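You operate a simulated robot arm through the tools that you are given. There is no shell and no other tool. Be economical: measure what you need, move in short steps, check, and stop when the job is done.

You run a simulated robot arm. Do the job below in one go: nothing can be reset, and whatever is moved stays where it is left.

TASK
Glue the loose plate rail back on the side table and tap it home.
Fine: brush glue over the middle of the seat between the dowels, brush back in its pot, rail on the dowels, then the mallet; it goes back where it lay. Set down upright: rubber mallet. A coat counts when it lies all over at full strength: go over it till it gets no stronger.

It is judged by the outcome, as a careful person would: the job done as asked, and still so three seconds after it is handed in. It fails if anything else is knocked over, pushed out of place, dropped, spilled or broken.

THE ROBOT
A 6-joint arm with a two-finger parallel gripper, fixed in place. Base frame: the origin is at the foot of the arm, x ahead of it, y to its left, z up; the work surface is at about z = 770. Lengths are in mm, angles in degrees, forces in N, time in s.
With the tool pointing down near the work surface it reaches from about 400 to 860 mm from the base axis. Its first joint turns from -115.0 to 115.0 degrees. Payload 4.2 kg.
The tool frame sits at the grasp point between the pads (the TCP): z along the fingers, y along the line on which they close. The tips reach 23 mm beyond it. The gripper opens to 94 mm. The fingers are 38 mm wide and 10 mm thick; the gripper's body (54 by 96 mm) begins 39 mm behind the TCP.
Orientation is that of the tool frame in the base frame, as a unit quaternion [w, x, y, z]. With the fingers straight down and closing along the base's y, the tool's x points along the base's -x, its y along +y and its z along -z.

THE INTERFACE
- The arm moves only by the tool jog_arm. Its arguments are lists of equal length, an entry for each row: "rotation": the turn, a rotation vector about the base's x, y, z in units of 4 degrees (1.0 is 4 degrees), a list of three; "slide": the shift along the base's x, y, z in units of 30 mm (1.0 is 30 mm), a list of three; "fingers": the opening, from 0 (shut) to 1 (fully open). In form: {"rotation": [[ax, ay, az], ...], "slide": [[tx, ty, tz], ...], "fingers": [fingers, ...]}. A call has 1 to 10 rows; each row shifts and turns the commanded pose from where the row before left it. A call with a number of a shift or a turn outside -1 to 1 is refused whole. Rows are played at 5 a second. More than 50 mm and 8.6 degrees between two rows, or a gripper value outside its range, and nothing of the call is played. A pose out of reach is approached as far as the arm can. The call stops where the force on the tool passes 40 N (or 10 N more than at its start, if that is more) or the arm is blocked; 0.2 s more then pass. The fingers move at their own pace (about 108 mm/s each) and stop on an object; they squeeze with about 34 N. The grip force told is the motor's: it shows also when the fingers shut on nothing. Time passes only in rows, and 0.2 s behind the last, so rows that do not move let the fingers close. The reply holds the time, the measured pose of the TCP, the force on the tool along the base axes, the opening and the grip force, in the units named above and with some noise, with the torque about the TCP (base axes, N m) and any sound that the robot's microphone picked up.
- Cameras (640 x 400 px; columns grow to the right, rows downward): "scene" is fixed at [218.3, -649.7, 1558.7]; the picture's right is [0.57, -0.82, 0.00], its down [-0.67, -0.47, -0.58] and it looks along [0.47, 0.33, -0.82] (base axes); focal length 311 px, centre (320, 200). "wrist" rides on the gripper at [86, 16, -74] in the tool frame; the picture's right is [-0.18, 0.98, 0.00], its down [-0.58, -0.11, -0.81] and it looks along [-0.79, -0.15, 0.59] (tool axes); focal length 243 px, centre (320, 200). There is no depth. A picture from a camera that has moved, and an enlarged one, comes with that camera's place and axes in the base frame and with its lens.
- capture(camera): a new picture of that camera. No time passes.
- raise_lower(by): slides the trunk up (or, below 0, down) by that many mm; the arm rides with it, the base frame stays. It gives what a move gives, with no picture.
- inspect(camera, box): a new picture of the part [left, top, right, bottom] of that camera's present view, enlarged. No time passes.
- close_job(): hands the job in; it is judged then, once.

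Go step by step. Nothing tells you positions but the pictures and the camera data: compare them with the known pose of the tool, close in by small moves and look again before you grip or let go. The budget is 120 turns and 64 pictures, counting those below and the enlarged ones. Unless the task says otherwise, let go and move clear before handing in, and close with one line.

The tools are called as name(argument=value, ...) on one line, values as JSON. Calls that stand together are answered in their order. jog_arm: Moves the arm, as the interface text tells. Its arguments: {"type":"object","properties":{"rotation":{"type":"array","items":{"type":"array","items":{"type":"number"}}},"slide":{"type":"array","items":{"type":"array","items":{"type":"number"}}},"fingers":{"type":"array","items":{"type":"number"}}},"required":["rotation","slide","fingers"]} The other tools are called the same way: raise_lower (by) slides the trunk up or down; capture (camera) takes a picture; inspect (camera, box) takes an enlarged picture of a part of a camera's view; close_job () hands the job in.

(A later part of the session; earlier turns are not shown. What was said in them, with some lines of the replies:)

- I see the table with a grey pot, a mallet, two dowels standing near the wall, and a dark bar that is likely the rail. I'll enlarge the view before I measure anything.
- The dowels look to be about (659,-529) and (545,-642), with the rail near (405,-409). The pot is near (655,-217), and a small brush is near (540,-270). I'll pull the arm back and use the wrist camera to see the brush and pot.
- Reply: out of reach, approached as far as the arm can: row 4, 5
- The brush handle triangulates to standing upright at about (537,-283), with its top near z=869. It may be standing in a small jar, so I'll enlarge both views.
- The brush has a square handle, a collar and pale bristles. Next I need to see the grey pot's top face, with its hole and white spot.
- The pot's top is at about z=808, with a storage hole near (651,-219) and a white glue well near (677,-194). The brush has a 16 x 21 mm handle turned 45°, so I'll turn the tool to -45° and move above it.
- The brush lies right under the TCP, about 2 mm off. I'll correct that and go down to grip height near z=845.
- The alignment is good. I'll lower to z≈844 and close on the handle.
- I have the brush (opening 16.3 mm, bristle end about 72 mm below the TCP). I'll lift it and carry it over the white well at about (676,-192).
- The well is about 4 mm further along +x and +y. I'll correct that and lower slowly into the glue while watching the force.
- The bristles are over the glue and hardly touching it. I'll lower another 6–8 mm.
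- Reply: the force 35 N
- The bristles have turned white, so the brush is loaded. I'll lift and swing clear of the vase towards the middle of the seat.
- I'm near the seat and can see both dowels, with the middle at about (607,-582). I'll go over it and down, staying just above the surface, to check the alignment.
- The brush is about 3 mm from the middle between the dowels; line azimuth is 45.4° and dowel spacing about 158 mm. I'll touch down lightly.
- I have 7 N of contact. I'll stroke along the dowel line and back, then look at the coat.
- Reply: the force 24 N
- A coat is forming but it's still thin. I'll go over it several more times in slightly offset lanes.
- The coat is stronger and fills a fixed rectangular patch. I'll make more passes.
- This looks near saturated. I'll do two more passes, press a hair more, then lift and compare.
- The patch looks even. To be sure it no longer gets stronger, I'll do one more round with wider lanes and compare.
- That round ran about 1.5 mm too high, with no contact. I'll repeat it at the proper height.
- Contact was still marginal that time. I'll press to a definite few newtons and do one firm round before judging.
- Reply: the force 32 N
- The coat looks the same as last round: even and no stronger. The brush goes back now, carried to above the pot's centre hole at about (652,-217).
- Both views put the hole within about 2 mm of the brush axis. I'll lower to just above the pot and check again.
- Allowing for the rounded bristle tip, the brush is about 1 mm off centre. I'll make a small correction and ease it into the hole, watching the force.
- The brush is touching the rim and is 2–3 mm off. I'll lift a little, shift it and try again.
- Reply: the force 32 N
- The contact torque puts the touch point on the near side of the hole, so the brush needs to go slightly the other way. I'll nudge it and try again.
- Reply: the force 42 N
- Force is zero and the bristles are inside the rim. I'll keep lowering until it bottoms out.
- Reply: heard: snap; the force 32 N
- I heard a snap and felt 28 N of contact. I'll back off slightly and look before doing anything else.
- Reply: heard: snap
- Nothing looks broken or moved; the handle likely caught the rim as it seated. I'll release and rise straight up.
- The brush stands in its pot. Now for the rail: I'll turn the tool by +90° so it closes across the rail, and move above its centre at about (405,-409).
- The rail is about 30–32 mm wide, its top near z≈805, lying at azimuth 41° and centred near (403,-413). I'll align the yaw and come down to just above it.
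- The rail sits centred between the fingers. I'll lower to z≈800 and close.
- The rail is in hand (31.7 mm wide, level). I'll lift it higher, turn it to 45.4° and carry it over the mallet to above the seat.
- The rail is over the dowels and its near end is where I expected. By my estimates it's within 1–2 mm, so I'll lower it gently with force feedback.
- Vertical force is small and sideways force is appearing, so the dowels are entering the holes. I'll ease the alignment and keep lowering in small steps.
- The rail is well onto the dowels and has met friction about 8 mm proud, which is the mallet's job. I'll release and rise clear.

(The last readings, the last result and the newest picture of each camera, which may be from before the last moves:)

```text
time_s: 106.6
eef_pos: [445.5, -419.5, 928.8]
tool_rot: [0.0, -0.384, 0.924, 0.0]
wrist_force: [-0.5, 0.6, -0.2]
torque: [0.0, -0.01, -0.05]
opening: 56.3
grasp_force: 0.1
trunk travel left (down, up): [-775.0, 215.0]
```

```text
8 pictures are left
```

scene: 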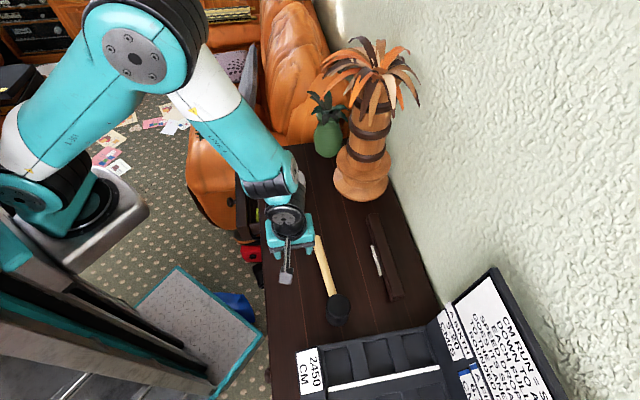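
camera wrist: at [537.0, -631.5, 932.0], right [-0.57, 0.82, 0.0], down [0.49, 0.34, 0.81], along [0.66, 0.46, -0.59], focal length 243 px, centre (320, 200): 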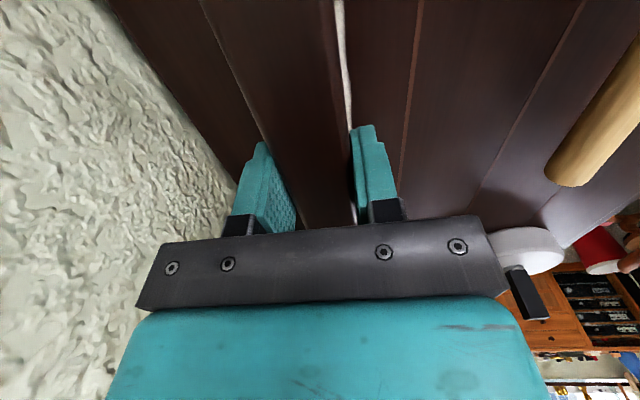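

The rail is on its dowels. I'll hold the mallet by its head, which is about 54 mm across and stands upright at (414,-561) with its top near z=846, so the taps are square. First I'll go above it.

jog_arm(rotation=[[0, 0, 0.5], [0, 0, 0.5], [0, 0, 0], [0, 0, 0], [0, 0, 0], [0, 0, 0]], slide=[[-0.21, -0.94, 0.3], [-0.21, -0.94, 0.2], [-0.21, -0.94, 0], [-0.21, -0.94, 0], [-0.21, -0.94, 0], [0, 0, 0]], fingers=[1, 1, 1, 1, 1, 1])

capture(camera="wrist")

```text
time_s: 108.0
eef_pos: [415.1, -559.8, 947.0]
tool_rot: [0.0, -0.416, 0.91, 0.0]
wrist_force: [-0.1, 0.1, 0.2]
torque: [0.0, -0.02, -0.01]
opening: 94.0
grasp_force: 0.2
trunk travel left (down, up): [-775.0, 215.0]
```

```text
7 pictures are left
camera wrist: at [345.9, -613.9, 1022.2], right [-0.62, 0.78, 0.0], down [0.46, 0.37, 0.81], along [0.63, 0.5, -0.59], focal length 243 px, centre (320, 200)
```

wrist: 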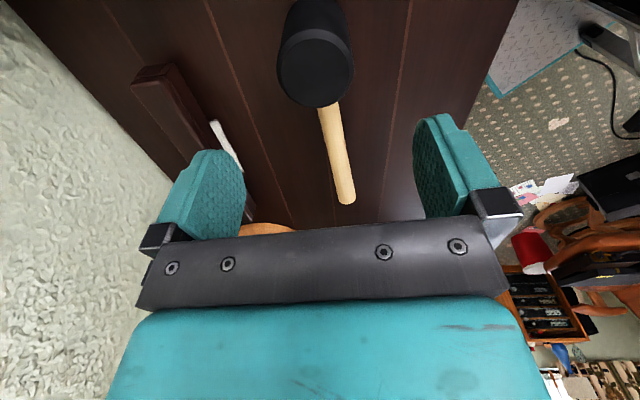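

The head centre is at about (417,-563). I'll correct, lower, and grip the head at z≈827.

jog_arm(rotation=[[0, 0, 0], [0, 0, 0], [0, 0, 0], [0, 0, 0], [0, 0, 0], [0, 0, 0], [0, 0, 0], [0, 0, 0]], slide=[[0.06, -0.1, -0.9], [0, 0, -0.9], [0, 0, -0.9], [0, 0, -0.8], [0, 0, -0.5], [0, 0, 0], [0, 0, 0], [0, 0, 0]], fingers=[1, 1, 1, 1, 1, 1, 0.5, 0.4])

jog_arm(rotation=[[0, 0, 0], [0, 0, 0]], slide=[[0, 0, 0], [0, 0, 0]], fingers=[0.4, 0.4])

capture(camera="wrist")

```text
time_s: 109.8
eef_pos: [414.9, -562.6, 824.0]
tool_rot: [0.0, -0.416, 0.91, 0.0]
wrist_force: [-0.4, -1.7, 0.0]
torque: [0.05, -0.04, -0.02]
opening: 54.7
grasp_force: 34.2
trunk travel left (down, up): [-775.0, 215.0]
```

```text
time_s: 110.4
eef_pos: [413.8, -562.9, 822.9]
tool_rot: [-0.001, -0.415, 0.91, 0.0]
wrist_force: [0.3, -2.0, 1.0]
torque: [-0.02, -0.03, -0.04]
opening: 54.4
grasp_force: 34.2
trunk travel left (down, up): [-775.0, 215.0]
```

```text
6 pictures are left
camera wrist: at [344.8, -616.4, 899.0], right [-0.62, 0.78, 0.0], down [0.46, 0.37, 0.81], along [0.63, 0.5, -0.59], focal length 243 px, centre (320, 200)
```

wrist: 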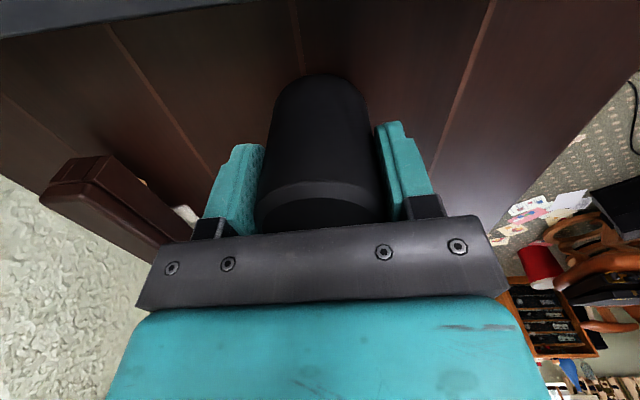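

I have the head (54.5 mm) and have noted its home: TCP (414.5,-562.8,823.5), yaw 49°. Held like this over the rail, the handle would point at the vase, so I'll lift and turn it +40° on the way to the middle of the rail.

jog_arm(rotation=[[0, 0, 0], [0, 0, 0], [0, 0, 0], [0, 0, 0], [0, 0, 0]], slide=[[0, 0, 0.5], [0, 0, 0.9], [0, 0, 0.9], [0, 0, 0.9], [0, 0, 0]], fingers=[0.4, 0.4, 0.4, 0.4, 0.4])

jog_arm(rotation=[[0, 0, 1], [0, 0, 1], [0, 0, 1], [0, 0, 1], [0, 0, 1], [0, 0, 1], [0, 0, 1], [0, 0, 1], [0, 0, 1], [0, 0, 1]], slide=[[0.653, -0.065, 0], [0.653, -0.065, 0], [0.653, -0.065, 0], [0.653, -0.065, 0], [0.653, -0.065, 0], [0.653, -0.065, 0], [0.653, -0.065, 0], [0.653, -0.065, 0], [0.653, -0.065, 0], [0.653, -0.065, 0]], fingers=[0.4, 0.4, 0.4, 0.4, 0.4, 0.4, 0.4, 0.4, 0.4, 0.4])

capture(camera="scene")

```text
time_s: 111.6
eef_pos: [416.3, -563.0, 918.3]
tool_rot: [0.0, -0.415, 0.91, 0.0]
wrist_force: [0.3, 0.4, -3.6]
torque: [-0.02, 0.01, -0.03]
opening: 54.4
grasp_force: 34.5
trunk travel left (down, up): [-775.0, 215.0]
```

```text
time_s: 113.8
eef_pos: [612.0, -584.9, 919.9]
tool_rot: [0.0, -0.702, 0.712, -0.001]
wrist_force: [-0.7, -0.5, -3.8]
torque: [-0.05, 0.03, 0.02]
opening: 54.6
grasp_force: 33.7
trunk travel left (down, up): [-775.0, 215.0]
```

```text
5 pictures are left
```

scene: 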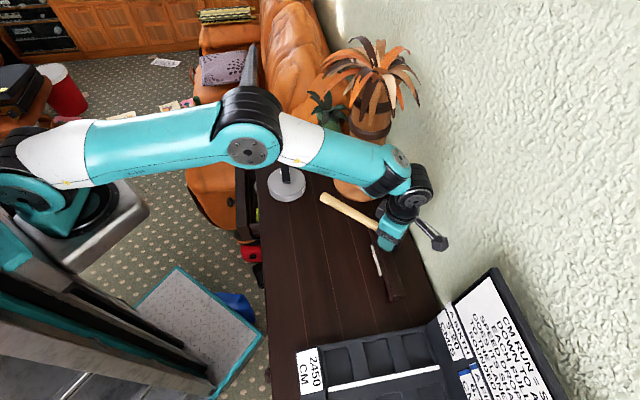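

The mallet is over the middle of the rail and clear of the vase. First tap: down briskly, then up.

jog_arm(rotation=[[0, 0, 0], [0, 0, 0], [0, 0, 0]], slide=[[-0.04, 0.07, -0.6], [0, 0, -0.5], [0, 0, 0]], fingers=[0.4, 0.4, 0.4])

jog_arm(rotation=[[0, 0, 0], [0, 0, 0]], slide=[[0, 0, -0.8], [0, 0, 0.3]], fingers=[0.4, 0.4])

```text
time_s: 114.6
eef_pos: [612.4, -582.3, 886.3]
tool_rot: [0.0, -0.702, 0.712, 0.0]
wrist_force: [0.4, 0.5, -3.7]
torque: [-0.03, -0.02, -0.01]
opening: 54.5
grasp_force: 34.3
trunk travel left (down, up): [-775.0, 215.0]
```

```text
time_s: 115.2
eef_pos: [610.1, -583.2, 871.4]
tool_rot: [0.0, -0.701, 0.713, 0.0]
wrist_force: [-0.2, -0.1, -3.7]
torque: [-0.05, -0.03, -0.03]
opening: 54.6
grasp_force: 34.0
trunk travel left (down, up): [-775.0, 215.0]
```

No knock was heard, so it probably fell just short. I'll swing deeper and let the force limit stop it.

jog_arm(rotation=[[0, 0, 0], [0, 0, 0], [0, 0, 0], [0, 0, 0]], slide=[[0, 0, 0.7], [0, 0, -1], [0, 0, -0.5], [0, 0, 0.5]], fingers=[0.4, 0.4, 0.4, 0.4])

```text
time_s: 116.2
eef_pos: [608.3, -579.6, 862.2]
tool_rot: [0.0, -0.702, 0.712, 0.001]
wrist_force: [-1.1, -0.7, -4.3]
torque: [-0.04, 0.03, 0.0]
opening: 54.7
grasp_force: 34.0
trunk travel left (down, up): [-775.0, 215.0]
```

jog_arm(rotation=[[0, 0, 0], [0, 0, 0], [0, 0, 0]], slide=[[0, 0, -0.2], [0, 0, -0.2], [0, 0, 0]], fingers=[0.4, 0.4, 0.4])

```text
time_s: 117.0
eef_pos: [610.3, -582.5, 855.5]
tool_rot: [0.0, -0.701, 0.713, -0.004]
wrist_force: [-2.7, -3.2, 25.4]
torque: [-0.25, 0.86, 0.14]
opening: 54.7
grasp_force: 33.7
trunk travel left (down, up): [-775.0, 215.0]
```

Contact is now near rail top z≈802, about 8 mm lower than before, so the rail may have moved down. I'll give two more firm taps and watch for change.

jog_arm(rotation=[[0, 0, 0], [0, 0, 0], [0, 0, 0], [0, 0, 0], [0, 0, 0]], slide=[[0, 0, 0.7], [0, 0, 0.7], [0, 0, -1], [0, 0, -1], [0, 0, 0]], fingers=[0.4, 0.4, 0.4, 0.4, 0.4])

```text
time_s: 118.0
eef_pos: [614.6, -584.3, 847.3]
tool_rot: [-0.001, -0.701, 0.714, -0.008]
wrist_force: [-2.7, 3.1, 23.7]
torque: [0.15, 0.72, -0.1]
opening: 54.7
grasp_force: 18.9
trunk travel left (down, up): [-775.0, 215.0]
stopped in row 5: the force on the tool passed its limit at 66 N (the readings are from after the stop); the commanded pose is now the measured one
```

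The tap hit with 66 N. I'll lift aside and look at the rail and the grip.

jog_arm(rotation=[[0, 0, 0], [0, 0, 0], [0, 0, 0], [0, 0, 0], [0, 0, 0], [0, 0, 0]], slide=[[0, 0, 0.8], [0, 0, 0.9], [-0.8, 0.8, 0.4], [-0.8, 0.8, 0], [-0.8, 0.8, 0], [0, 0, 0]], fingers=[0.4, 0.4, 0.4, 0.4, 0.4, 0.4])

inspect(camera="scene", box=[310, 200, 454, 310])

```text
time_s: 119.5
eef_pos: [541.3, -512.9, 906.0]
tool_rot: [-0.001, -0.701, 0.713, -0.006]
wrist_force: [-0.5, 0.0, -3.3]
torque: [-0.04, 0.0, 0.02]
opening: 54.5
grasp_force: 33.9
trunk travel left (down, up): [-775.0, 215.0]
```

```text
3.64 times, centred on (382, 255) of scene
camera zoom: at [218.3, -649.7, 1558.7], right [0.57, -0.82, 0.0], down [-0.67, -0.47, -0.58], along [0.47, 0.33, -0.82], focal length 1131 px, centre (94, 0)
```

zoom: 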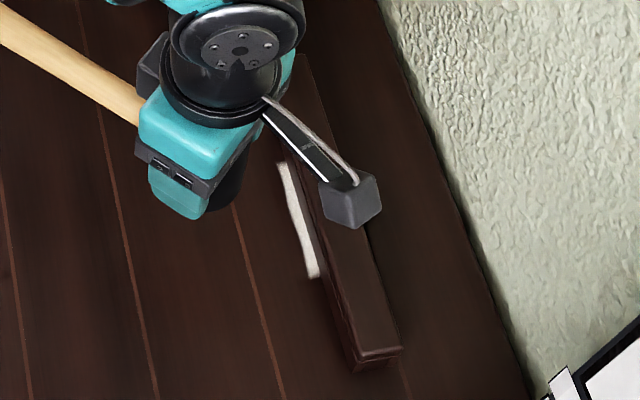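

The contact heights (855.5, then 847.3) differ by the 8 mm the rail stood proud, so the tap seems to have driven it home. To be sure both ends are down, I'll tap over each half as well.

jog_arm(rotation=[[0, 0, 0], [0, 0, 0], [0, 0, 0], [0, 0, 0], [0, 0, 0], [0, 0, 0]], slide=[[0.3, -0.84, 0], [0.3, -0.84, 0], [0.3, -0.84, 0], [0.29, -0.84, 0], [0, 0, -0.7], [0, 0, 0]], fingers=[0.4, 0.4, 0.4, 0.4, 0.4, 0.4])

jog_arm(rotation=[[0, 0, 0], [0, 0, 0], [0, 0, 0]], slide=[[0, 0, -0.8], [0, 0, -0.8], [0, 0, 0]], fingers=[0.4, 0.4, 0.4])

```text
time_s: 120.8
eef_pos: [577.7, -614.9, 883.9]
tool_rot: [-0.001, -0.702, 0.713, -0.006]
wrist_force: [-0.5, 0.3, -4.4]
torque: [-0.02, 0.01, 0.04]
opening: 54.5
grasp_force: 34.1
trunk travel left (down, up): [-775.0, 215.0]
```

```text
time_s: 121.5
eef_pos: [579.6, -619.1, 847.5]
tool_rot: [-0.002, -0.701, 0.713, -0.011]
wrist_force: [-0.9, 3.4, 18.2]
torque: [0.21, 0.41, -0.08]
opening: 54.4
grasp_force: 34.0
trunk travel left (down, up): [-775.0, 215.0]
stopped in row 3: the force on the tool passed its limit at 46 N (the readings are from after the stop); the commanded pose is now the measured one
```

The height is the same at this half. Now the other half.

jog_arm(rotation=[[0, 0, 0], [0, 0, 0], [0, 0, 0], [0, 0, 0], [0, 0, 0], [0, 0, 0]], slide=[[0, 0, 0.7], [0, 0, 0.6], [0.7, 0.78, 0], [0.7, 0.78, 0], [0.7, 0.75, 0], [0, 0, 0]], fingers=[0.4, 0.4, 0.4, 0.4, 0.4, 0.4])

jog_arm(rotation=[[0.26, 0.18, 0], [0, 0, 0], [0, 0, 0], [0, 0, 0]], slide=[[0, 0, 0], [0, 0, -0.8], [0, 0, -0.8], [0, 0, 0]], fingers=[0.4, 0.4, 0.4, 0.4])

```text
time_s: 122.9
eef_pos: [642.8, -549.4, 884.7]
tool_rot: [-0.003, -0.7, 0.714, -0.008]
wrist_force: [0.0, 0.2, -3.3]
torque: [-0.04, 0.01, 0.0]
opening: 54.2
grasp_force: 34.1
trunk travel left (down, up): [-775.0, 215.0]
```

```text
time_s: 123.8
eef_pos: [644.8, -551.0, 846.5]
tool_rot: [0.0, -0.701, 0.713, -0.005]
wrist_force: [-1.1, 1.0, 18.3]
torque: [-0.18, 0.49, -0.01]
opening: 54.6
grasp_force: 33.6
trunk travel left (down, up): [-775.0, 215.0]
stopped in row 4: the force on the tool passed its limit at 47 N (the readings are from after the stop); the commanded pose is now the measured one
```

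All three spots stop at the same height (≈847), so the rail is home and level. Now the mallet goes back where it lay, turning -40° on the way.

jog_arm(rotation=[[0.1, 0.1, 0], [0, 0, 0], [0, 0, 0], [0, 0, 0]], slide=[[0, 0, 0.8], [0, 0, 0.8], [0, 0, 0.8], [0, 0, 0]], fingers=[0.4, 0.4, 0.4, 0.4])

jog_arm(rotation=[[0, 0, -1], [0, 0, -1], [0, 0, -1], [0, 0, -1], [0, 0, -1], [0, 0, -1], [0, 0, -1], [0, 0, -1], [0, 0, -1], [0, 0, -1]], slide=[[-0.768, -0.039, 0], [-0.768, -0.039, 0], [-0.768, -0.039, 0], [-0.768, -0.039, 0], [-0.768, -0.039, 0], [-0.768, -0.039, 0], [-0.768, -0.039, 0], [-0.768, -0.039, 0], [-0.768, -0.039, 0], [-0.768, -0.039, 0]], fingers=[0.4, 0.4, 0.4, 0.4, 0.4, 0.4, 0.4, 0.4, 0.4, 0.4])

jog_arm(rotation=[[0, 0, 0], [0, 0, 0]], slide=[[0, 0, -0.5], [0, 0, 0]], fingers=[0.4, 0.4])

```text
time_s: 124.8
eef_pos: [644.4, -549.2, 913.2]
tool_rot: [0.001, -0.701, 0.713, 0.003]
wrist_force: [0.1, 1.0, -3.8]
torque: [-0.07, 0.01, -0.02]
opening: 54.1
grasp_force: 34.3
trunk travel left (down, up): [-775.0, 215.0]
```

```text
time_s: 127.0
eef_pos: [414.6, -562.4, 913.1]
tool_rot: [0.001, -0.415, 0.91, 0.003]
wrist_force: [0.6, -0.4, -4.2]
torque: [0.02, 0.0, 0.0]
opening: 54.4
grasp_force: 34.7
trunk travel left (down, up): [-775.0, 215.0]
```

```text
time_s: 127.6
eef_pos: [412.4, -561.4, 898.6]
tool_rot: [0.002, -0.415, 0.91, 0.003]
wrist_force: [-0.7, 0.1, -3.0]
torque: [-0.03, 0.02, 0.01]
opening: 54.5
grasp_force: 34.3
trunk travel left (down, up): [-775.0, 215.0]
```

jog_arm(rotation=[[0, 0, 0], [0, 0, 0], [0, 0, 0], [0, 0, 0], [0, 0, 0]], slide=[[0.02, -0.02, -1], [0, 0, -0.8], [0, 0, -0.4], [0, 0, -0.1], [0, 0, 0]], fingers=[0.4, 0.4, 0.4, 0.4, 0.4])

jog_arm(rotation=[[0, 0, 0], [0, 0, 0], [0, 0, 0]], slide=[[0, 0, -0.07], [0, 0, -0.07], [0, 0, 0]], fingers=[0.4, 0.4, 0.4])

```text
time_s: 128.8
eef_pos: [414.4, -562.0, 830.5]
tool_rot: [0.003, -0.414, 0.91, 0.003]
wrist_force: [-0.1, -0.9, -3.1]
torque: [-0.01, 0.02, -0.01]
opening: 54.6
grasp_force: 33.7
trunk travel left (down, up): [-775.0, 215.0]
```

```text
time_s: 129.6
eef_pos: [414.6, -562.2, 825.0]
tool_rot: [0.001, -0.414, 0.91, 0.002]
wrist_force: [-0.3, -0.7, -3.2]
torque: [-0.02, 0.01, -0.01]
opening: 54.6
grasp_force: 33.9
trunk travel left (down, up): [-775.0, 215.0]
```

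jog_arm(rotation=[[0, 0, 0], [0, 0, 0], [0, 0, 0]], slide=[[0, 0, -0.04], [0, 0, -0.04], [0, 0, 0]], fingers=[0.4, 0.4, 0.4])

```text
time_s: 130.4
eef_pos: [413.1, -562.2, 823.5]
tool_rot: [0.002, -0.415, 0.91, 0.003]
wrist_force: [0.5, -0.7, -3.3]
torque: [-0.03, 0.01, 0.03]
opening: 54.8
grasp_force: 34.1
trunk travel left (down, up): [-775.0, 215.0]
```

jog_arm(rotation=[[0, 0, 0], [0, 0, 0], [0, 0, 0]], slide=[[0, 0, -0.05], [0, 0, -0.05], [0, 0, 0]], fingers=[0.4, 0.4, 0.4])

```text
time_s: 131.2
eef_pos: [412.5, -562.8, 820.2]
tool_rot: [0.002, -0.414, 0.91, 0.003]
wrist_force: [-0.8, 1.6, -4.1]
torque: [-0.02, 0.02, 0.03]
opening: 54.8
grasp_force: 34.2
trunk travel left (down, up): [-775.0, 215.0]
```

jog_arm(rotation=[[0, 0, 0], [0, 0, 0], [0, 0, 0]], slide=[[0, 0, -0.05], [0, 0, -0.05], [0, 0, 0]], fingers=[0.4, 0.4, 0.4])

jog_arm(rotation=[[0, 0, 0], [0, 0, 0], [0, 0, 0]], slide=[[0, 0, -0.04], [0, 0, -0.04], [0, 0, 0]], fingers=[0.4, 0.4, 0.4])

```text
time_s: 132.0
eef_pos: [414.1, -562.2, 818.4]
tool_rot: [0.002, -0.415, 0.91, 0.003]
wrist_force: [0.0, 0.3, -4.4]
torque: [-0.01, 0.02, 0.02]
opening: 54.3
grasp_force: 34.6
trunk travel left (down, up): [-775.0, 215.0]
```

```text
time_s: 132.8
eef_pos: [413.8, -563.3, 816.3]
tool_rot: [0.002, -0.415, 0.91, 0.002]
wrist_force: [-0.1, 0.1, -3.9]
torque: [-0.01, 0.01, 0.02]
opening: 54.3
grasp_force: 33.9
trunk travel left (down, up): [-775.0, 215.0]
```

jog_arm(rotation=[[0, 0, 0], [0, 0, 0], [0, 0, 0]], slide=[[0, 0, -0.05], [0, 0, -0.05], [0, 0, 0]], fingers=[0.4, 0.4, 0.4])

```text
time_s: 133.6
eef_pos: [414.9, -565.0, 813.6]
tool_rot: [0.002, -0.415, 0.91, 0.002]
wrist_force: [-0.4, 0.2, -4.0]
torque: [-0.06, 0.0, 0.02]
opening: 54.7
grasp_force: 34.7
trunk travel left (down, up): [-775.0, 215.0]
```

jog_arm(rotation=[[0, 0, 0], [0, 0, 0], [0, 0, 0]], slide=[[0, 0, -0.05], [0, 0, -0.05], [0, 0, 0]], fingers=[0.4, 0.4, 0.4])

capture(camera="wrist")

```text
time_s: 134.4
eef_pos: [414.2, -563.1, 811.5]
tool_rot: [0.001, -0.415, 0.91, 0.003]
wrist_force: [0.3, 3.3, 3.2]
torque: [-0.07, 0.1, -0.03]
opening: 54.7
grasp_force: 34.0
trunk travel left (down, up): [-775.0, 215.0]
```

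```text
3 pictures are left
camera wrist: at [345.1, -617.1, 885.7], right [-0.62, 0.78, 0.0], down [0.46, 0.36, 0.81], along [0.63, 0.5, -0.59], focal length 243 px, centre (320, 200)
```

wrist: 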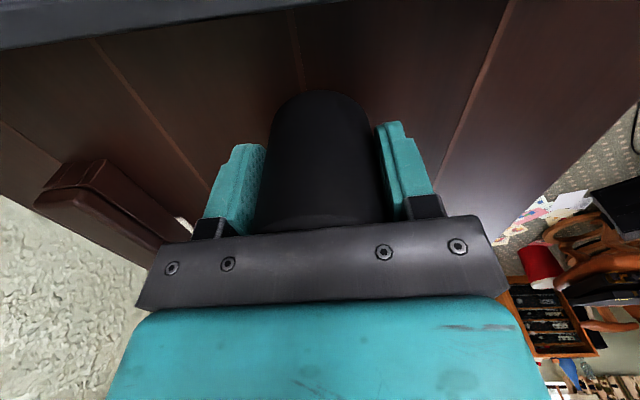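

Contact now, and the head is flat on the table (it had slid about 12 mm up in the grip). I'll release the mallet and rise; then I'll measure the rail's height by touch, since the slip makes my earlier reading unsure.

jog_arm(rotation=[[0, 0, 0], [0, 0, 0], [0, 0, 0], [0, 0, 0], [0, 0, 0], [0, 0, 0], [0, 0, 0], [0, 0, 0], [0, 0, 0]], slide=[[0, 0, -0.02], [0, 0, 0], [0, 0, 0], [0, 0, 0], [0, 0, 0.5], [0, 0, 1], [0, 0, 1], [0, 0, 0.8], [0, 0, 0]], fingers=[0.4, 0.7, 1, 1, 1, 1, 1, 1, 1])

```text
time_s: 136.4
eef_pos: [415.6, -561.7, 907.0]
tool_rot: [0.002, -0.415, 0.91, 0.003]
wrist_force: [0.4, -0.1, -0.2]
torque: [0.03, 0.01, 0.03]
opening: 94.2
grasp_force: 0.0
trunk travel left (down, up): [-775.0, 215.0]
```

jog_arm(rotation=[[0, 0, 0], [0, 0, 0], [0, 0, 0], [0, 0, 0], [0, 0, 0], [0, 0, 0], [0, 0, 0], [0, 0, 0], [0, 0, 0], [0, 0, 0]], slide=[[0, 0, 0.5], [0.92, -0.1, 0], [0.92, -0.1, 0], [0.92, -0.1, 0], [0.92, -0.1, 0], [0.92, -0.1, 0], [0.92, -0.1, 0], [0.92, -0.1, 0], [0, 0, -1], [0, 0, -1]], fingers=[1, 0, 0, 0, 0, 0, 0, 0, 0, 0])

jog_arm(rotation=[[0, 0, 0], [0, 0, 0], [0, 0, 0], [0, 0, 0], [0, 0, 0], [0, 0, 0]], slide=[[0, 0, -0.4], [0, 0, -0.1], [0, 0, -0.1], [0, 0, -0.05], [0, 0, -0.05], [0, 0, 0]], fingers=[0, 0, 0, 0, 0, 0])

```text
time_s: 138.6
eef_pos: [604.9, -584.5, 866.1]
tool_rot: [0.001, -0.414, 0.91, 0.003]
wrist_force: [0.5, 0.1, 0.2]
torque: [0.0, 0.0, -0.01]
opening: 0.1
grasp_force: 34.0
trunk travel left (down, up): [-775.0, 215.0]
```

```text
time_s: 140.0
eef_pos: [607.4, -584.1, 843.8]
tool_rot: [0.001, -0.414, 0.91, 0.003]
wrist_force: [-0.9, -0.9, 0.0]
torque: [-0.01, -0.01, 0.02]
opening: 0.0
grasp_force: 33.9
trunk travel left (down, up): [-775.0, 215.0]
```

jog_arm(rotation=[[0, 0, 0], [0, 0, 0], [0, 0, 0], [0, 0, 0], [0, 0, 0], [0, 0, 0]], slide=[[0, 0, -0.07], [0, 0, -0.07], [0, 0, -0.07], [0, 0, -0.05], [0, 0, -0.05], [0, 0, 0]], fingers=[0, 0, 0, 0, 0, 0])

```text
time_s: 141.4
eef_pos: [607.8, -585.2, 833.7]
tool_rot: [0.001, -0.415, 0.91, 0.002]
wrist_force: [0.0, -1.1, 0.2]
torque: [0.01, 0.02, 0.02]
opening: 0.0
grasp_force: 33.8
trunk travel left (down, up): [-775.0, 215.0]
```

jog_arm(rotation=[[0, 0, 0], [0, 0, 0], [0, 0, 0], [0, 0, 0], [0, 0, 0]], slide=[[0, 0, -0.05], [0, 0, -0.05], [0, 0, -0.05], [0, 0, -0.05], [0, 0, 0]], fingers=[0, 0, 0, 0, 0])

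```text
time_s: 142.6
eef_pos: [607.6, -585.6, 829.4]
tool_rot: [0.002, -0.415, 0.91, 0.001]
wrist_force: [0.2, 1.6, 5.4]
torque: [-0.04, 0.03, -0.01]
opening: 0.0
grasp_force: 34.0
trunk travel left (down, up): [-775.0, 215.0]
```

The fingertips touch the rail's top at z≈806, compared with the 805 I triangulated when it lay flat on the table. I'll retract and look closely at the end for any gap.

jog_arm(rotation=[[0, 0, 0], [0, 0, 0], [0, 0, 0], [0, 0, 0], [0, 0, 0], [0, 0, 0], [0, 0, 0], [0, 0, 0]], slide=[[0, 0, 1], [0, 0, 1], [0, 0, 1], [-0.8, 0.8, 0.4], [-0.9, 0.9, 0], [-0.9, 0.9, 0], [-0.9, 0.9, 0], [0, 0, 0]], fingers=[0, 0, 0, 0, 0, 0, 0, 0])

inspect(camera="scene", box=[360, 255, 424, 305])

```text
time_s: 144.4
eef_pos: [502.5, -480.8, 931.5]
tool_rot: [0.001, -0.414, 0.91, 0.002]
wrist_force: [0.3, -0.1, -0.5]
torque: [0.0, 0.03, 0.01]
opening: 0.3
grasp_force: 34.1
trunk travel left (down, up): [-775.0, 215.0]
```

```text
8.00 times, centred on (392, 280) of scene
camera zoom: at [218.3, -649.7, 1558.7], right [0.57, -0.82, 0.0], down [-0.67, -0.47, -0.58], along [0.47, 0.33, -0.82], focal length 2488 px, centre (-256, -440)
```

zoom: 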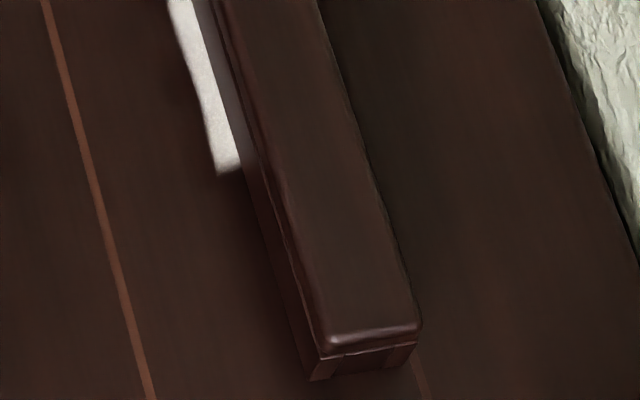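

The end looks flush but I can't rule out a few mm standing proud. I'll do a second tapping round, gripping lower on the head so it can't slip, and compare contact heights.

jog_arm(rotation=[[0, 0, 0], [0, 0, 0], [0, 0, 0], [0, 0, 0], [0, 0, 0], [0, 0, 0], [0, 0, 0], [0, 0, 0], [0, 0, 0]], slide=[[-0.98, -0.91, 0], [-0.98, -0.91, 0], [-0.98, -0.91, 0], [0, 0, 0], [0, 0, -1], [0, 0, -1], [0, 0, -1], [0, 0, -0.6], [0, 0, 0]], fingers=[1, 1, 1, 1, 1, 1, 1, 1, 1])

jog_arm(rotation=[[0, 0, 0], [0, 0, 0], [0, 0, 0], [0, 0, 0], [0, 0, 0], [0, 0, 0]], slide=[[0, 0, -0.2], [0, 0, -0.1], [0, 0, 0], [0, 0, 0], [0, 0, 0], [0, 0, 0]], fingers=[1, 1, 1, 0.5, 0.4, 0.4])

```text
time_s: 146.4
eef_pos: [413.0, -563.1, 823.1]
tool_rot: [0.001, -0.415, 0.91, 0.002]
wrist_force: [-0.5, -0.2, -0.2]
torque: [0.02, 0.0, -0.02]
opening: 93.8
grasp_force: 0.0
trunk travel left (down, up): [-775.0, 215.0]
```

```text
time_s: 147.8
eef_pos: [414.1, -561.6, 813.9]
tool_rot: [0.001, -0.415, 0.91, 0.003]
wrist_force: [1.1, -1.1, 1.1]
torque: [-0.16, -0.14, -0.01]
opening: 54.7
grasp_force: 34.1
trunk travel left (down, up): [-775.0, 215.0]
```

jog_arm(rotation=[[0, 0, 0], [0, 0, 0], [0, 0, 0], [0, 0, 0], [0, 0, 0]], slide=[[0, 0, 0.5], [0, 0, 0.9], [0, 0, 0.9], [0, 0, 0.9], [0, 0, 0]], fingers=[0.4, 0.4, 0.4, 0.4, 0.4])

jog_arm(rotation=[[0, 0, 1], [0, 0, 1], [0, 0, 1], [0, 0, 1], [0, 0, 1], [0, 0, 1], [0, 0, 1], [0, 0, 1], [0, 0, 1], [0, 0, 1]], slide=[[0.653, -0.067, 0], [0.653, -0.067, 0], [0.653, -0.067, 0], [0.653, -0.067, 0], [0.653, -0.067, 0], [0.653, -0.067, 0], [0.653, -0.067, 0], [0.653, -0.067, 0], [0.653, -0.067, 0], [0.653, -0.067, 0]], fingers=[0.4, 0.4, 0.4, 0.4, 0.4, 0.4, 0.4, 0.4, 0.4, 0.4])

jog_arm(rotation=[[0, 0, 0], [0, 0, 0], [0, 0, 0], [0, 0, 0]], slide=[[0, 0, -0.8], [0, 0, -0.8], [0, 0, -0.3], [0, 0, 0]], fingers=[0.4, 0.4, 0.4, 0.4])

```text
time_s: 149.0
eef_pos: [411.7, -561.8, 908.0]
tool_rot: [0.001, -0.415, 0.91, 0.003]
wrist_force: [-1.0, 0.6, -4.2]
torque: [-0.04, 0.02, -0.02]
opening: 54.6
grasp_force: 34.1
trunk travel left (down, up): [-775.0, 215.0]
```

```text
time_s: 151.2
eef_pos: [610.8, -578.7, 909.0]
tool_rot: [0.001, -0.702, 0.713, 0.004]
wrist_force: [0.0, -0.1, -2.7]
torque: [0.0, -0.01, -0.01]
opening: 54.6
grasp_force: 33.8
trunk travel left (down, up): [-775.0, 215.0]
```

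```text
time_s: 152.2
eef_pos: [609.8, -580.4, 852.2]
tool_rot: [0.001, -0.701, 0.713, 0.004]
wrist_force: [-0.7, 0.9, -4.3]
torque: [-0.04, 0.03, 0.02]
opening: 54.5
grasp_force: 34.1
trunk travel left (down, up): [-775.0, 215.0]
```

jog_arm(rotation=[[0, 0, 0], [0, 0, 0], [0, 0, 0], [0, 0, 0]], slide=[[0, 0, -0.05], [0, 0, -0.05], [0, 0, -0.05], [0, 0, 0]], fingers=[0.4, 0.4, 0.4, 0.4])

```text
time_s: 153.2
eef_pos: [609.7, -582.1, 849.6]
tool_rot: [0.001, -0.701, 0.713, 0.0]
wrist_force: [-4.4, 4.7, 23.4]
torque: [0.44, 0.02, 0.04]
opening: 54.7
grasp_force: 34.1
trunk travel left (down, up): [-775.0, 215.0]
```

Slow contact is at 849.6, so the rail's top is at about 806. Now a firm tap, then a second slow touch.

jog_arm(rotation=[[0, 0, 0], [0, 0, 0], [0, 0, 0], [0, 0, 0], [0, 0, 0], [0, 0, 0]], slide=[[0, 0, 1], [0, 0, 1], [0, 0, 0], [0, 0, -1], [0, 0, -1], [0, 0, -0.8]], fingers=[0.4, 0.4, 0.4, 0.4, 0.4, 0.4])

jog_arm(rotation=[[0, 0, 0], [0, 0, 0], [0, 0, 0], [0, 0, 0], [0, 0, 0], [0, 0, 0]], slide=[[0, 0, 1], [0, 0, 1], [0, 0, 0], [0, 0, -1], [0, 0, -1], [0, 0, -0.8]], fingers=[0.4, 0.4, 0.4, 0.4, 0.4, 0.4])

```text
time_s: 154.5
eef_pos: [615.9, -584.7, 847.3]
tool_rot: [0.0, -0.701, 0.713, -0.006]
wrist_force: [-1.1, -0.6, 20.1]
torque: [0.34, 0.13, 0.01]
opening: 54.6
grasp_force: 33.7
trunk travel left (down, up): [-775.0, 215.0]
stopped in row 6: the force on the tool passed its limit at 73 N (the readings are from after the stop); the commanded pose is now the measured one
```

```text
time_s: 155.8
eef_pos: [615.0, -588.8, 846.9]
tool_rot: [-0.002, -0.701, 0.713, -0.009]
wrist_force: [-1.5, 1.4, 20.1]
torque: [0.37, 0.31, 0.03]
opening: 54.4
grasp_force: 33.7
trunk travel left (down, up): [-775.0, 215.0]
stopped in row 6: the force on the tool passed its limit at 66 N (the readings are from after the stop); the commanded pose is now the measured one
```

Two taps at 66–73 N don't move it any further, so the rail is home. I'll level the tool and return the mallet.

jog_arm(rotation=[[0.22, 0.14, 0], [0, 0, 0], [0, 0, 0], [0, 0, 0]], slide=[[0, 0, 0.8], [0, 0, 0.8], [0, 0, 0.6], [0, 0, 0]], fingers=[0.4, 0.4, 0.4, 0.4])

jog_arm(rotation=[[0, 0, -1], [0, 0, -1], [0, 0, -1], [0, 0, -1], [0, 0, -1], [0, 0, -1], [0, 0, -1], [0, 0, -1], [0, 0, -1], [0, 0, -1]], slide=[[-0.67, 0.085, 0], [-0.67, 0.085, 0], [-0.67, 0.085, 0], [-0.67, 0.085, 0], [-0.67, 0.085, 0], [-0.67, 0.085, 0], [-0.67, 0.085, 0], [-0.67, 0.085, 0], [-0.67, 0.085, 0], [-0.67, 0.085, 0]], fingers=[0.4, 0.4, 0.4, 0.4, 0.4, 0.4, 0.4, 0.4, 0.4, 0.4])

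jog_arm(rotation=[[0, 0, 0], [0, 0, 0]], slide=[[0, 0, -0.8], [0, 0, 0]], fingers=[0.4, 0.4])

```text
time_s: 156.8
eef_pos: [614.1, -586.9, 909.3]
tool_rot: [0.0, -0.7, 0.714, 0.002]
wrist_force: [-0.7, 0.2, -3.1]
torque: [-0.05, 0.0, 0.0]
opening: 54.6
grasp_force: 33.7
trunk travel left (down, up): [-775.0, 215.0]
```

```text
time_s: 159.0
eef_pos: [415.7, -563.1, 908.8]
tool_rot: [0.002, -0.413, 0.911, 0.003]
wrist_force: [-0.2, -0.4, -3.7]
torque: [0.02, 0.03, -0.03]
opening: 54.6
grasp_force: 33.7
trunk travel left (down, up): [-775.0, 215.0]
```

```text
time_s: 159.6
eef_pos: [413.6, -563.9, 883.1]
tool_rot: [0.002, -0.414, 0.91, 0.003]
wrist_force: [-0.4, -0.2, -4.4]
torque: [-0.03, 0.02, 0.0]
opening: 54.4
grasp_force: 33.3
trunk travel left (down, up): [-775.0, 215.0]
```

jog_arm(rotation=[[0, 0, 0.03], [0, 0, 0], [0, 0, 0], [0, 0, 0], [0, 0, 0]], slide=[[0, 0.01, -1], [0, 0, -0.8], [0, 0, -0.25], [0, 0, -0.1], [0, 0, 0]], fingers=[0.4, 0.4, 0.4, 0.4, 0.4])

jog_arm(rotation=[[0, 0, 0], [0, 0, 0], [0, 0, 0]], slide=[[0, 0, -0.06], [0, 0, -0.04], [0, 0, 0]], fingers=[0.4, 0.4, 0.4])

```text
time_s: 160.8
eef_pos: [410.9, -561.6, 819.9]
tool_rot: [0.002, -0.415, 0.91, 0.003]
wrist_force: [0.5, -0.5, -4.1]
torque: [-0.06, 0.0, 0.04]
opening: 54.5
grasp_force: 34.0
trunk travel left (down, up): [-775.0, 215.0]
```

```text
time_s: 161.6
eef_pos: [413.2, -561.9, 816.9]
tool_rot: [0.002, -0.415, 0.91, 0.003]
wrist_force: [-0.4, -0.5, -4.0]
torque: [-0.02, 0.02, 0.0]
opening: 54.4
grasp_force: 33.5
trunk travel left (down, up): [-775.0, 215.0]
```

jog_arm(rotation=[[0, 0, 0], [0, 0, 0], [0, 0, 0]], slide=[[0, 0, -0.05], [0, 0, -0.05], [0, 0, 0]], fingers=[0.4, 0.4, 0.4])

jog_arm(rotation=[[0, 0, 0], [0, 0, 0]], slide=[[0, 0, -0.05], [0, 0, 0]], fingers=[0.4, 0.4])

```text
time_s: 162.4
eef_pos: [412.8, -561.4, 814.9]
tool_rot: [0.002, -0.415, 0.91, 0.003]
wrist_force: [-0.1, -0.3, -4.4]
torque: [-0.04, 0.0, 0.0]
opening: 54.4
grasp_force: 34.1
trunk travel left (down, up): [-775.0, 215.0]
```

```text
time_s: 163.0
eef_pos: [413.4, -561.8, 812.4]
tool_rot: [0.002, -0.414, 0.91, 0.003]
wrist_force: [0.3, -0.3, -4.6]
torque: [0.0, 0.03, -0.01]
opening: 54.2
grasp_force: 34.0
trunk travel left (down, up): [-775.0, 215.0]
```

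jog_arm(rotation=[[0, 0, 0], [0, 0, 0]], slide=[[0, 0, -0.04], [0, 0, 0]], fingers=[0.4, 0.4])

jog_arm(rotation=[[0, 0, 0], [0, 0, 0]], slide=[[0, 0, -0.04], [0, 0, 0]], fingers=[0.4, 0.4])

```text
time_s: 163.6
eef_pos: [414.4, -561.8, 811.4]
tool_rot: [0.002, -0.415, 0.91, 0.003]
wrist_force: [-1.3, 0.4, -1.7]
torque: [-0.06, 0.04, -0.01]
opening: 54.4
grasp_force: 33.8
trunk travel left (down, up): [-775.0, 215.0]
```

```text
time_s: 164.2
eef_pos: [414.2, -561.9, 810.6]
tool_rot: [0.001, -0.414, 0.91, 0.001]
wrist_force: [-4.2, 2.6, 13.2]
torque: [-0.29, 0.37, -0.08]
opening: 54.4
grasp_force: 34.0
trunk travel left (down, up): [-775.0, 215.0]
```

The mallet is down, at the same height as last time. That puts the rail's top at 805.7, unchanged by the firm taps, so it is home. I'll release, clear away and check.

jog_arm(rotation=[[0, 0, 0], [0, 0, 0], [0, 0, 0], [0, 0, 0], [0, 0, 0], [0, 0, 0], [0, 0, 0], [0, 0, 0], [0, 0, 0], [0, 0, 0]], slide=[[0, 0, 0.02], [0, 0, 0], [0, 0, 0], [0, 0, 0.5], [0, 0, 1], [0, 0, 1], [0, 0, 1], [0, 0.9, 0.6], [0, 0.9, 0.6], [0, 0.9, 0]], fingers=[0.7, 1, 1, 1, 1, 1, 1, 1, 1, 1])

jog_arm(rotation=[[0, 0, 0], [0, 0, 0], [0, 0, 0], [0, 0, 0], [0, 0, 0], [0, 0, 0]], slide=[[0, 0.9, 0.3], [0, 0.9, 0.3], [0, 0.9, 0.3], [0, 0.9, 0.3], [0, 0.9, 0.3], [0, 0, 0]], fingers=[1, 1, 1, 1, 1, 1])

inspect(camera="scene", box=[240, 150, 464, 340])

```text
time_s: 166.4
eef_pos: [415.2, -480.0, 949.4]
tool_rot: [0.002, -0.414, 0.91, 0.004]
wrist_force: [0.4, -0.1, -0.7]
torque: [0.03, 0.01, -0.02]
opening: 94.1
grasp_force: 0.0
trunk travel left (down, up): [-775.0, 215.0]
```

```text
time_s: 167.8
eef_pos: [414.0, -345.4, 993.8]
tool_rot: [0.002, -0.413, 0.911, 0.003]
wrist_force: [-0.8, -0.7, 0.5]
torque: [0.03, -0.04, -0.01]
opening: 94.0
grasp_force: 0.1
trunk travel left (down, up): [-775.0, 215.0]
```

```text
2.11 times, centred on (352, 245) of scene
camera zoom: at [218.3, -649.7, 1558.7], right [0.57, -0.82, 0.0], down [-0.67, -0.47, -0.58], along [0.47, 0.33, -0.82], focal length 655 px, centre (253, 105)
```

zoom: 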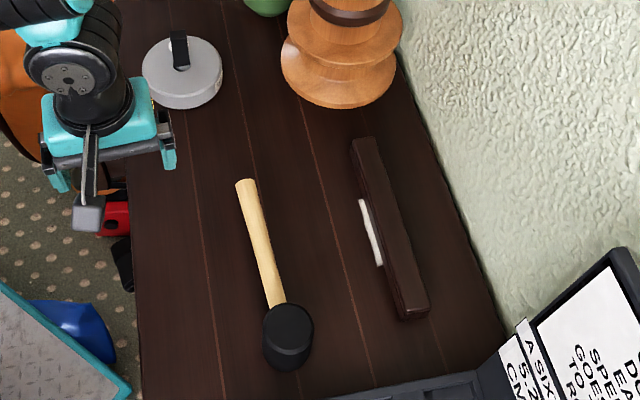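

The mallet is back in its spot, upright. The rail sits on its dowels, the brush stands in the pot, and nothing else has moved.

close_job()

```text
The job is handed in.
```

I glued the plate rail, set it on its dowels and tapped it home. The brush is back in its pot, and the mallet is upright where it lay. After the first taps, two more at 66–73 N didn't move the rail any further. A strip of glue shows along the rail's near edge, because the coat came out a little wider than the rail.
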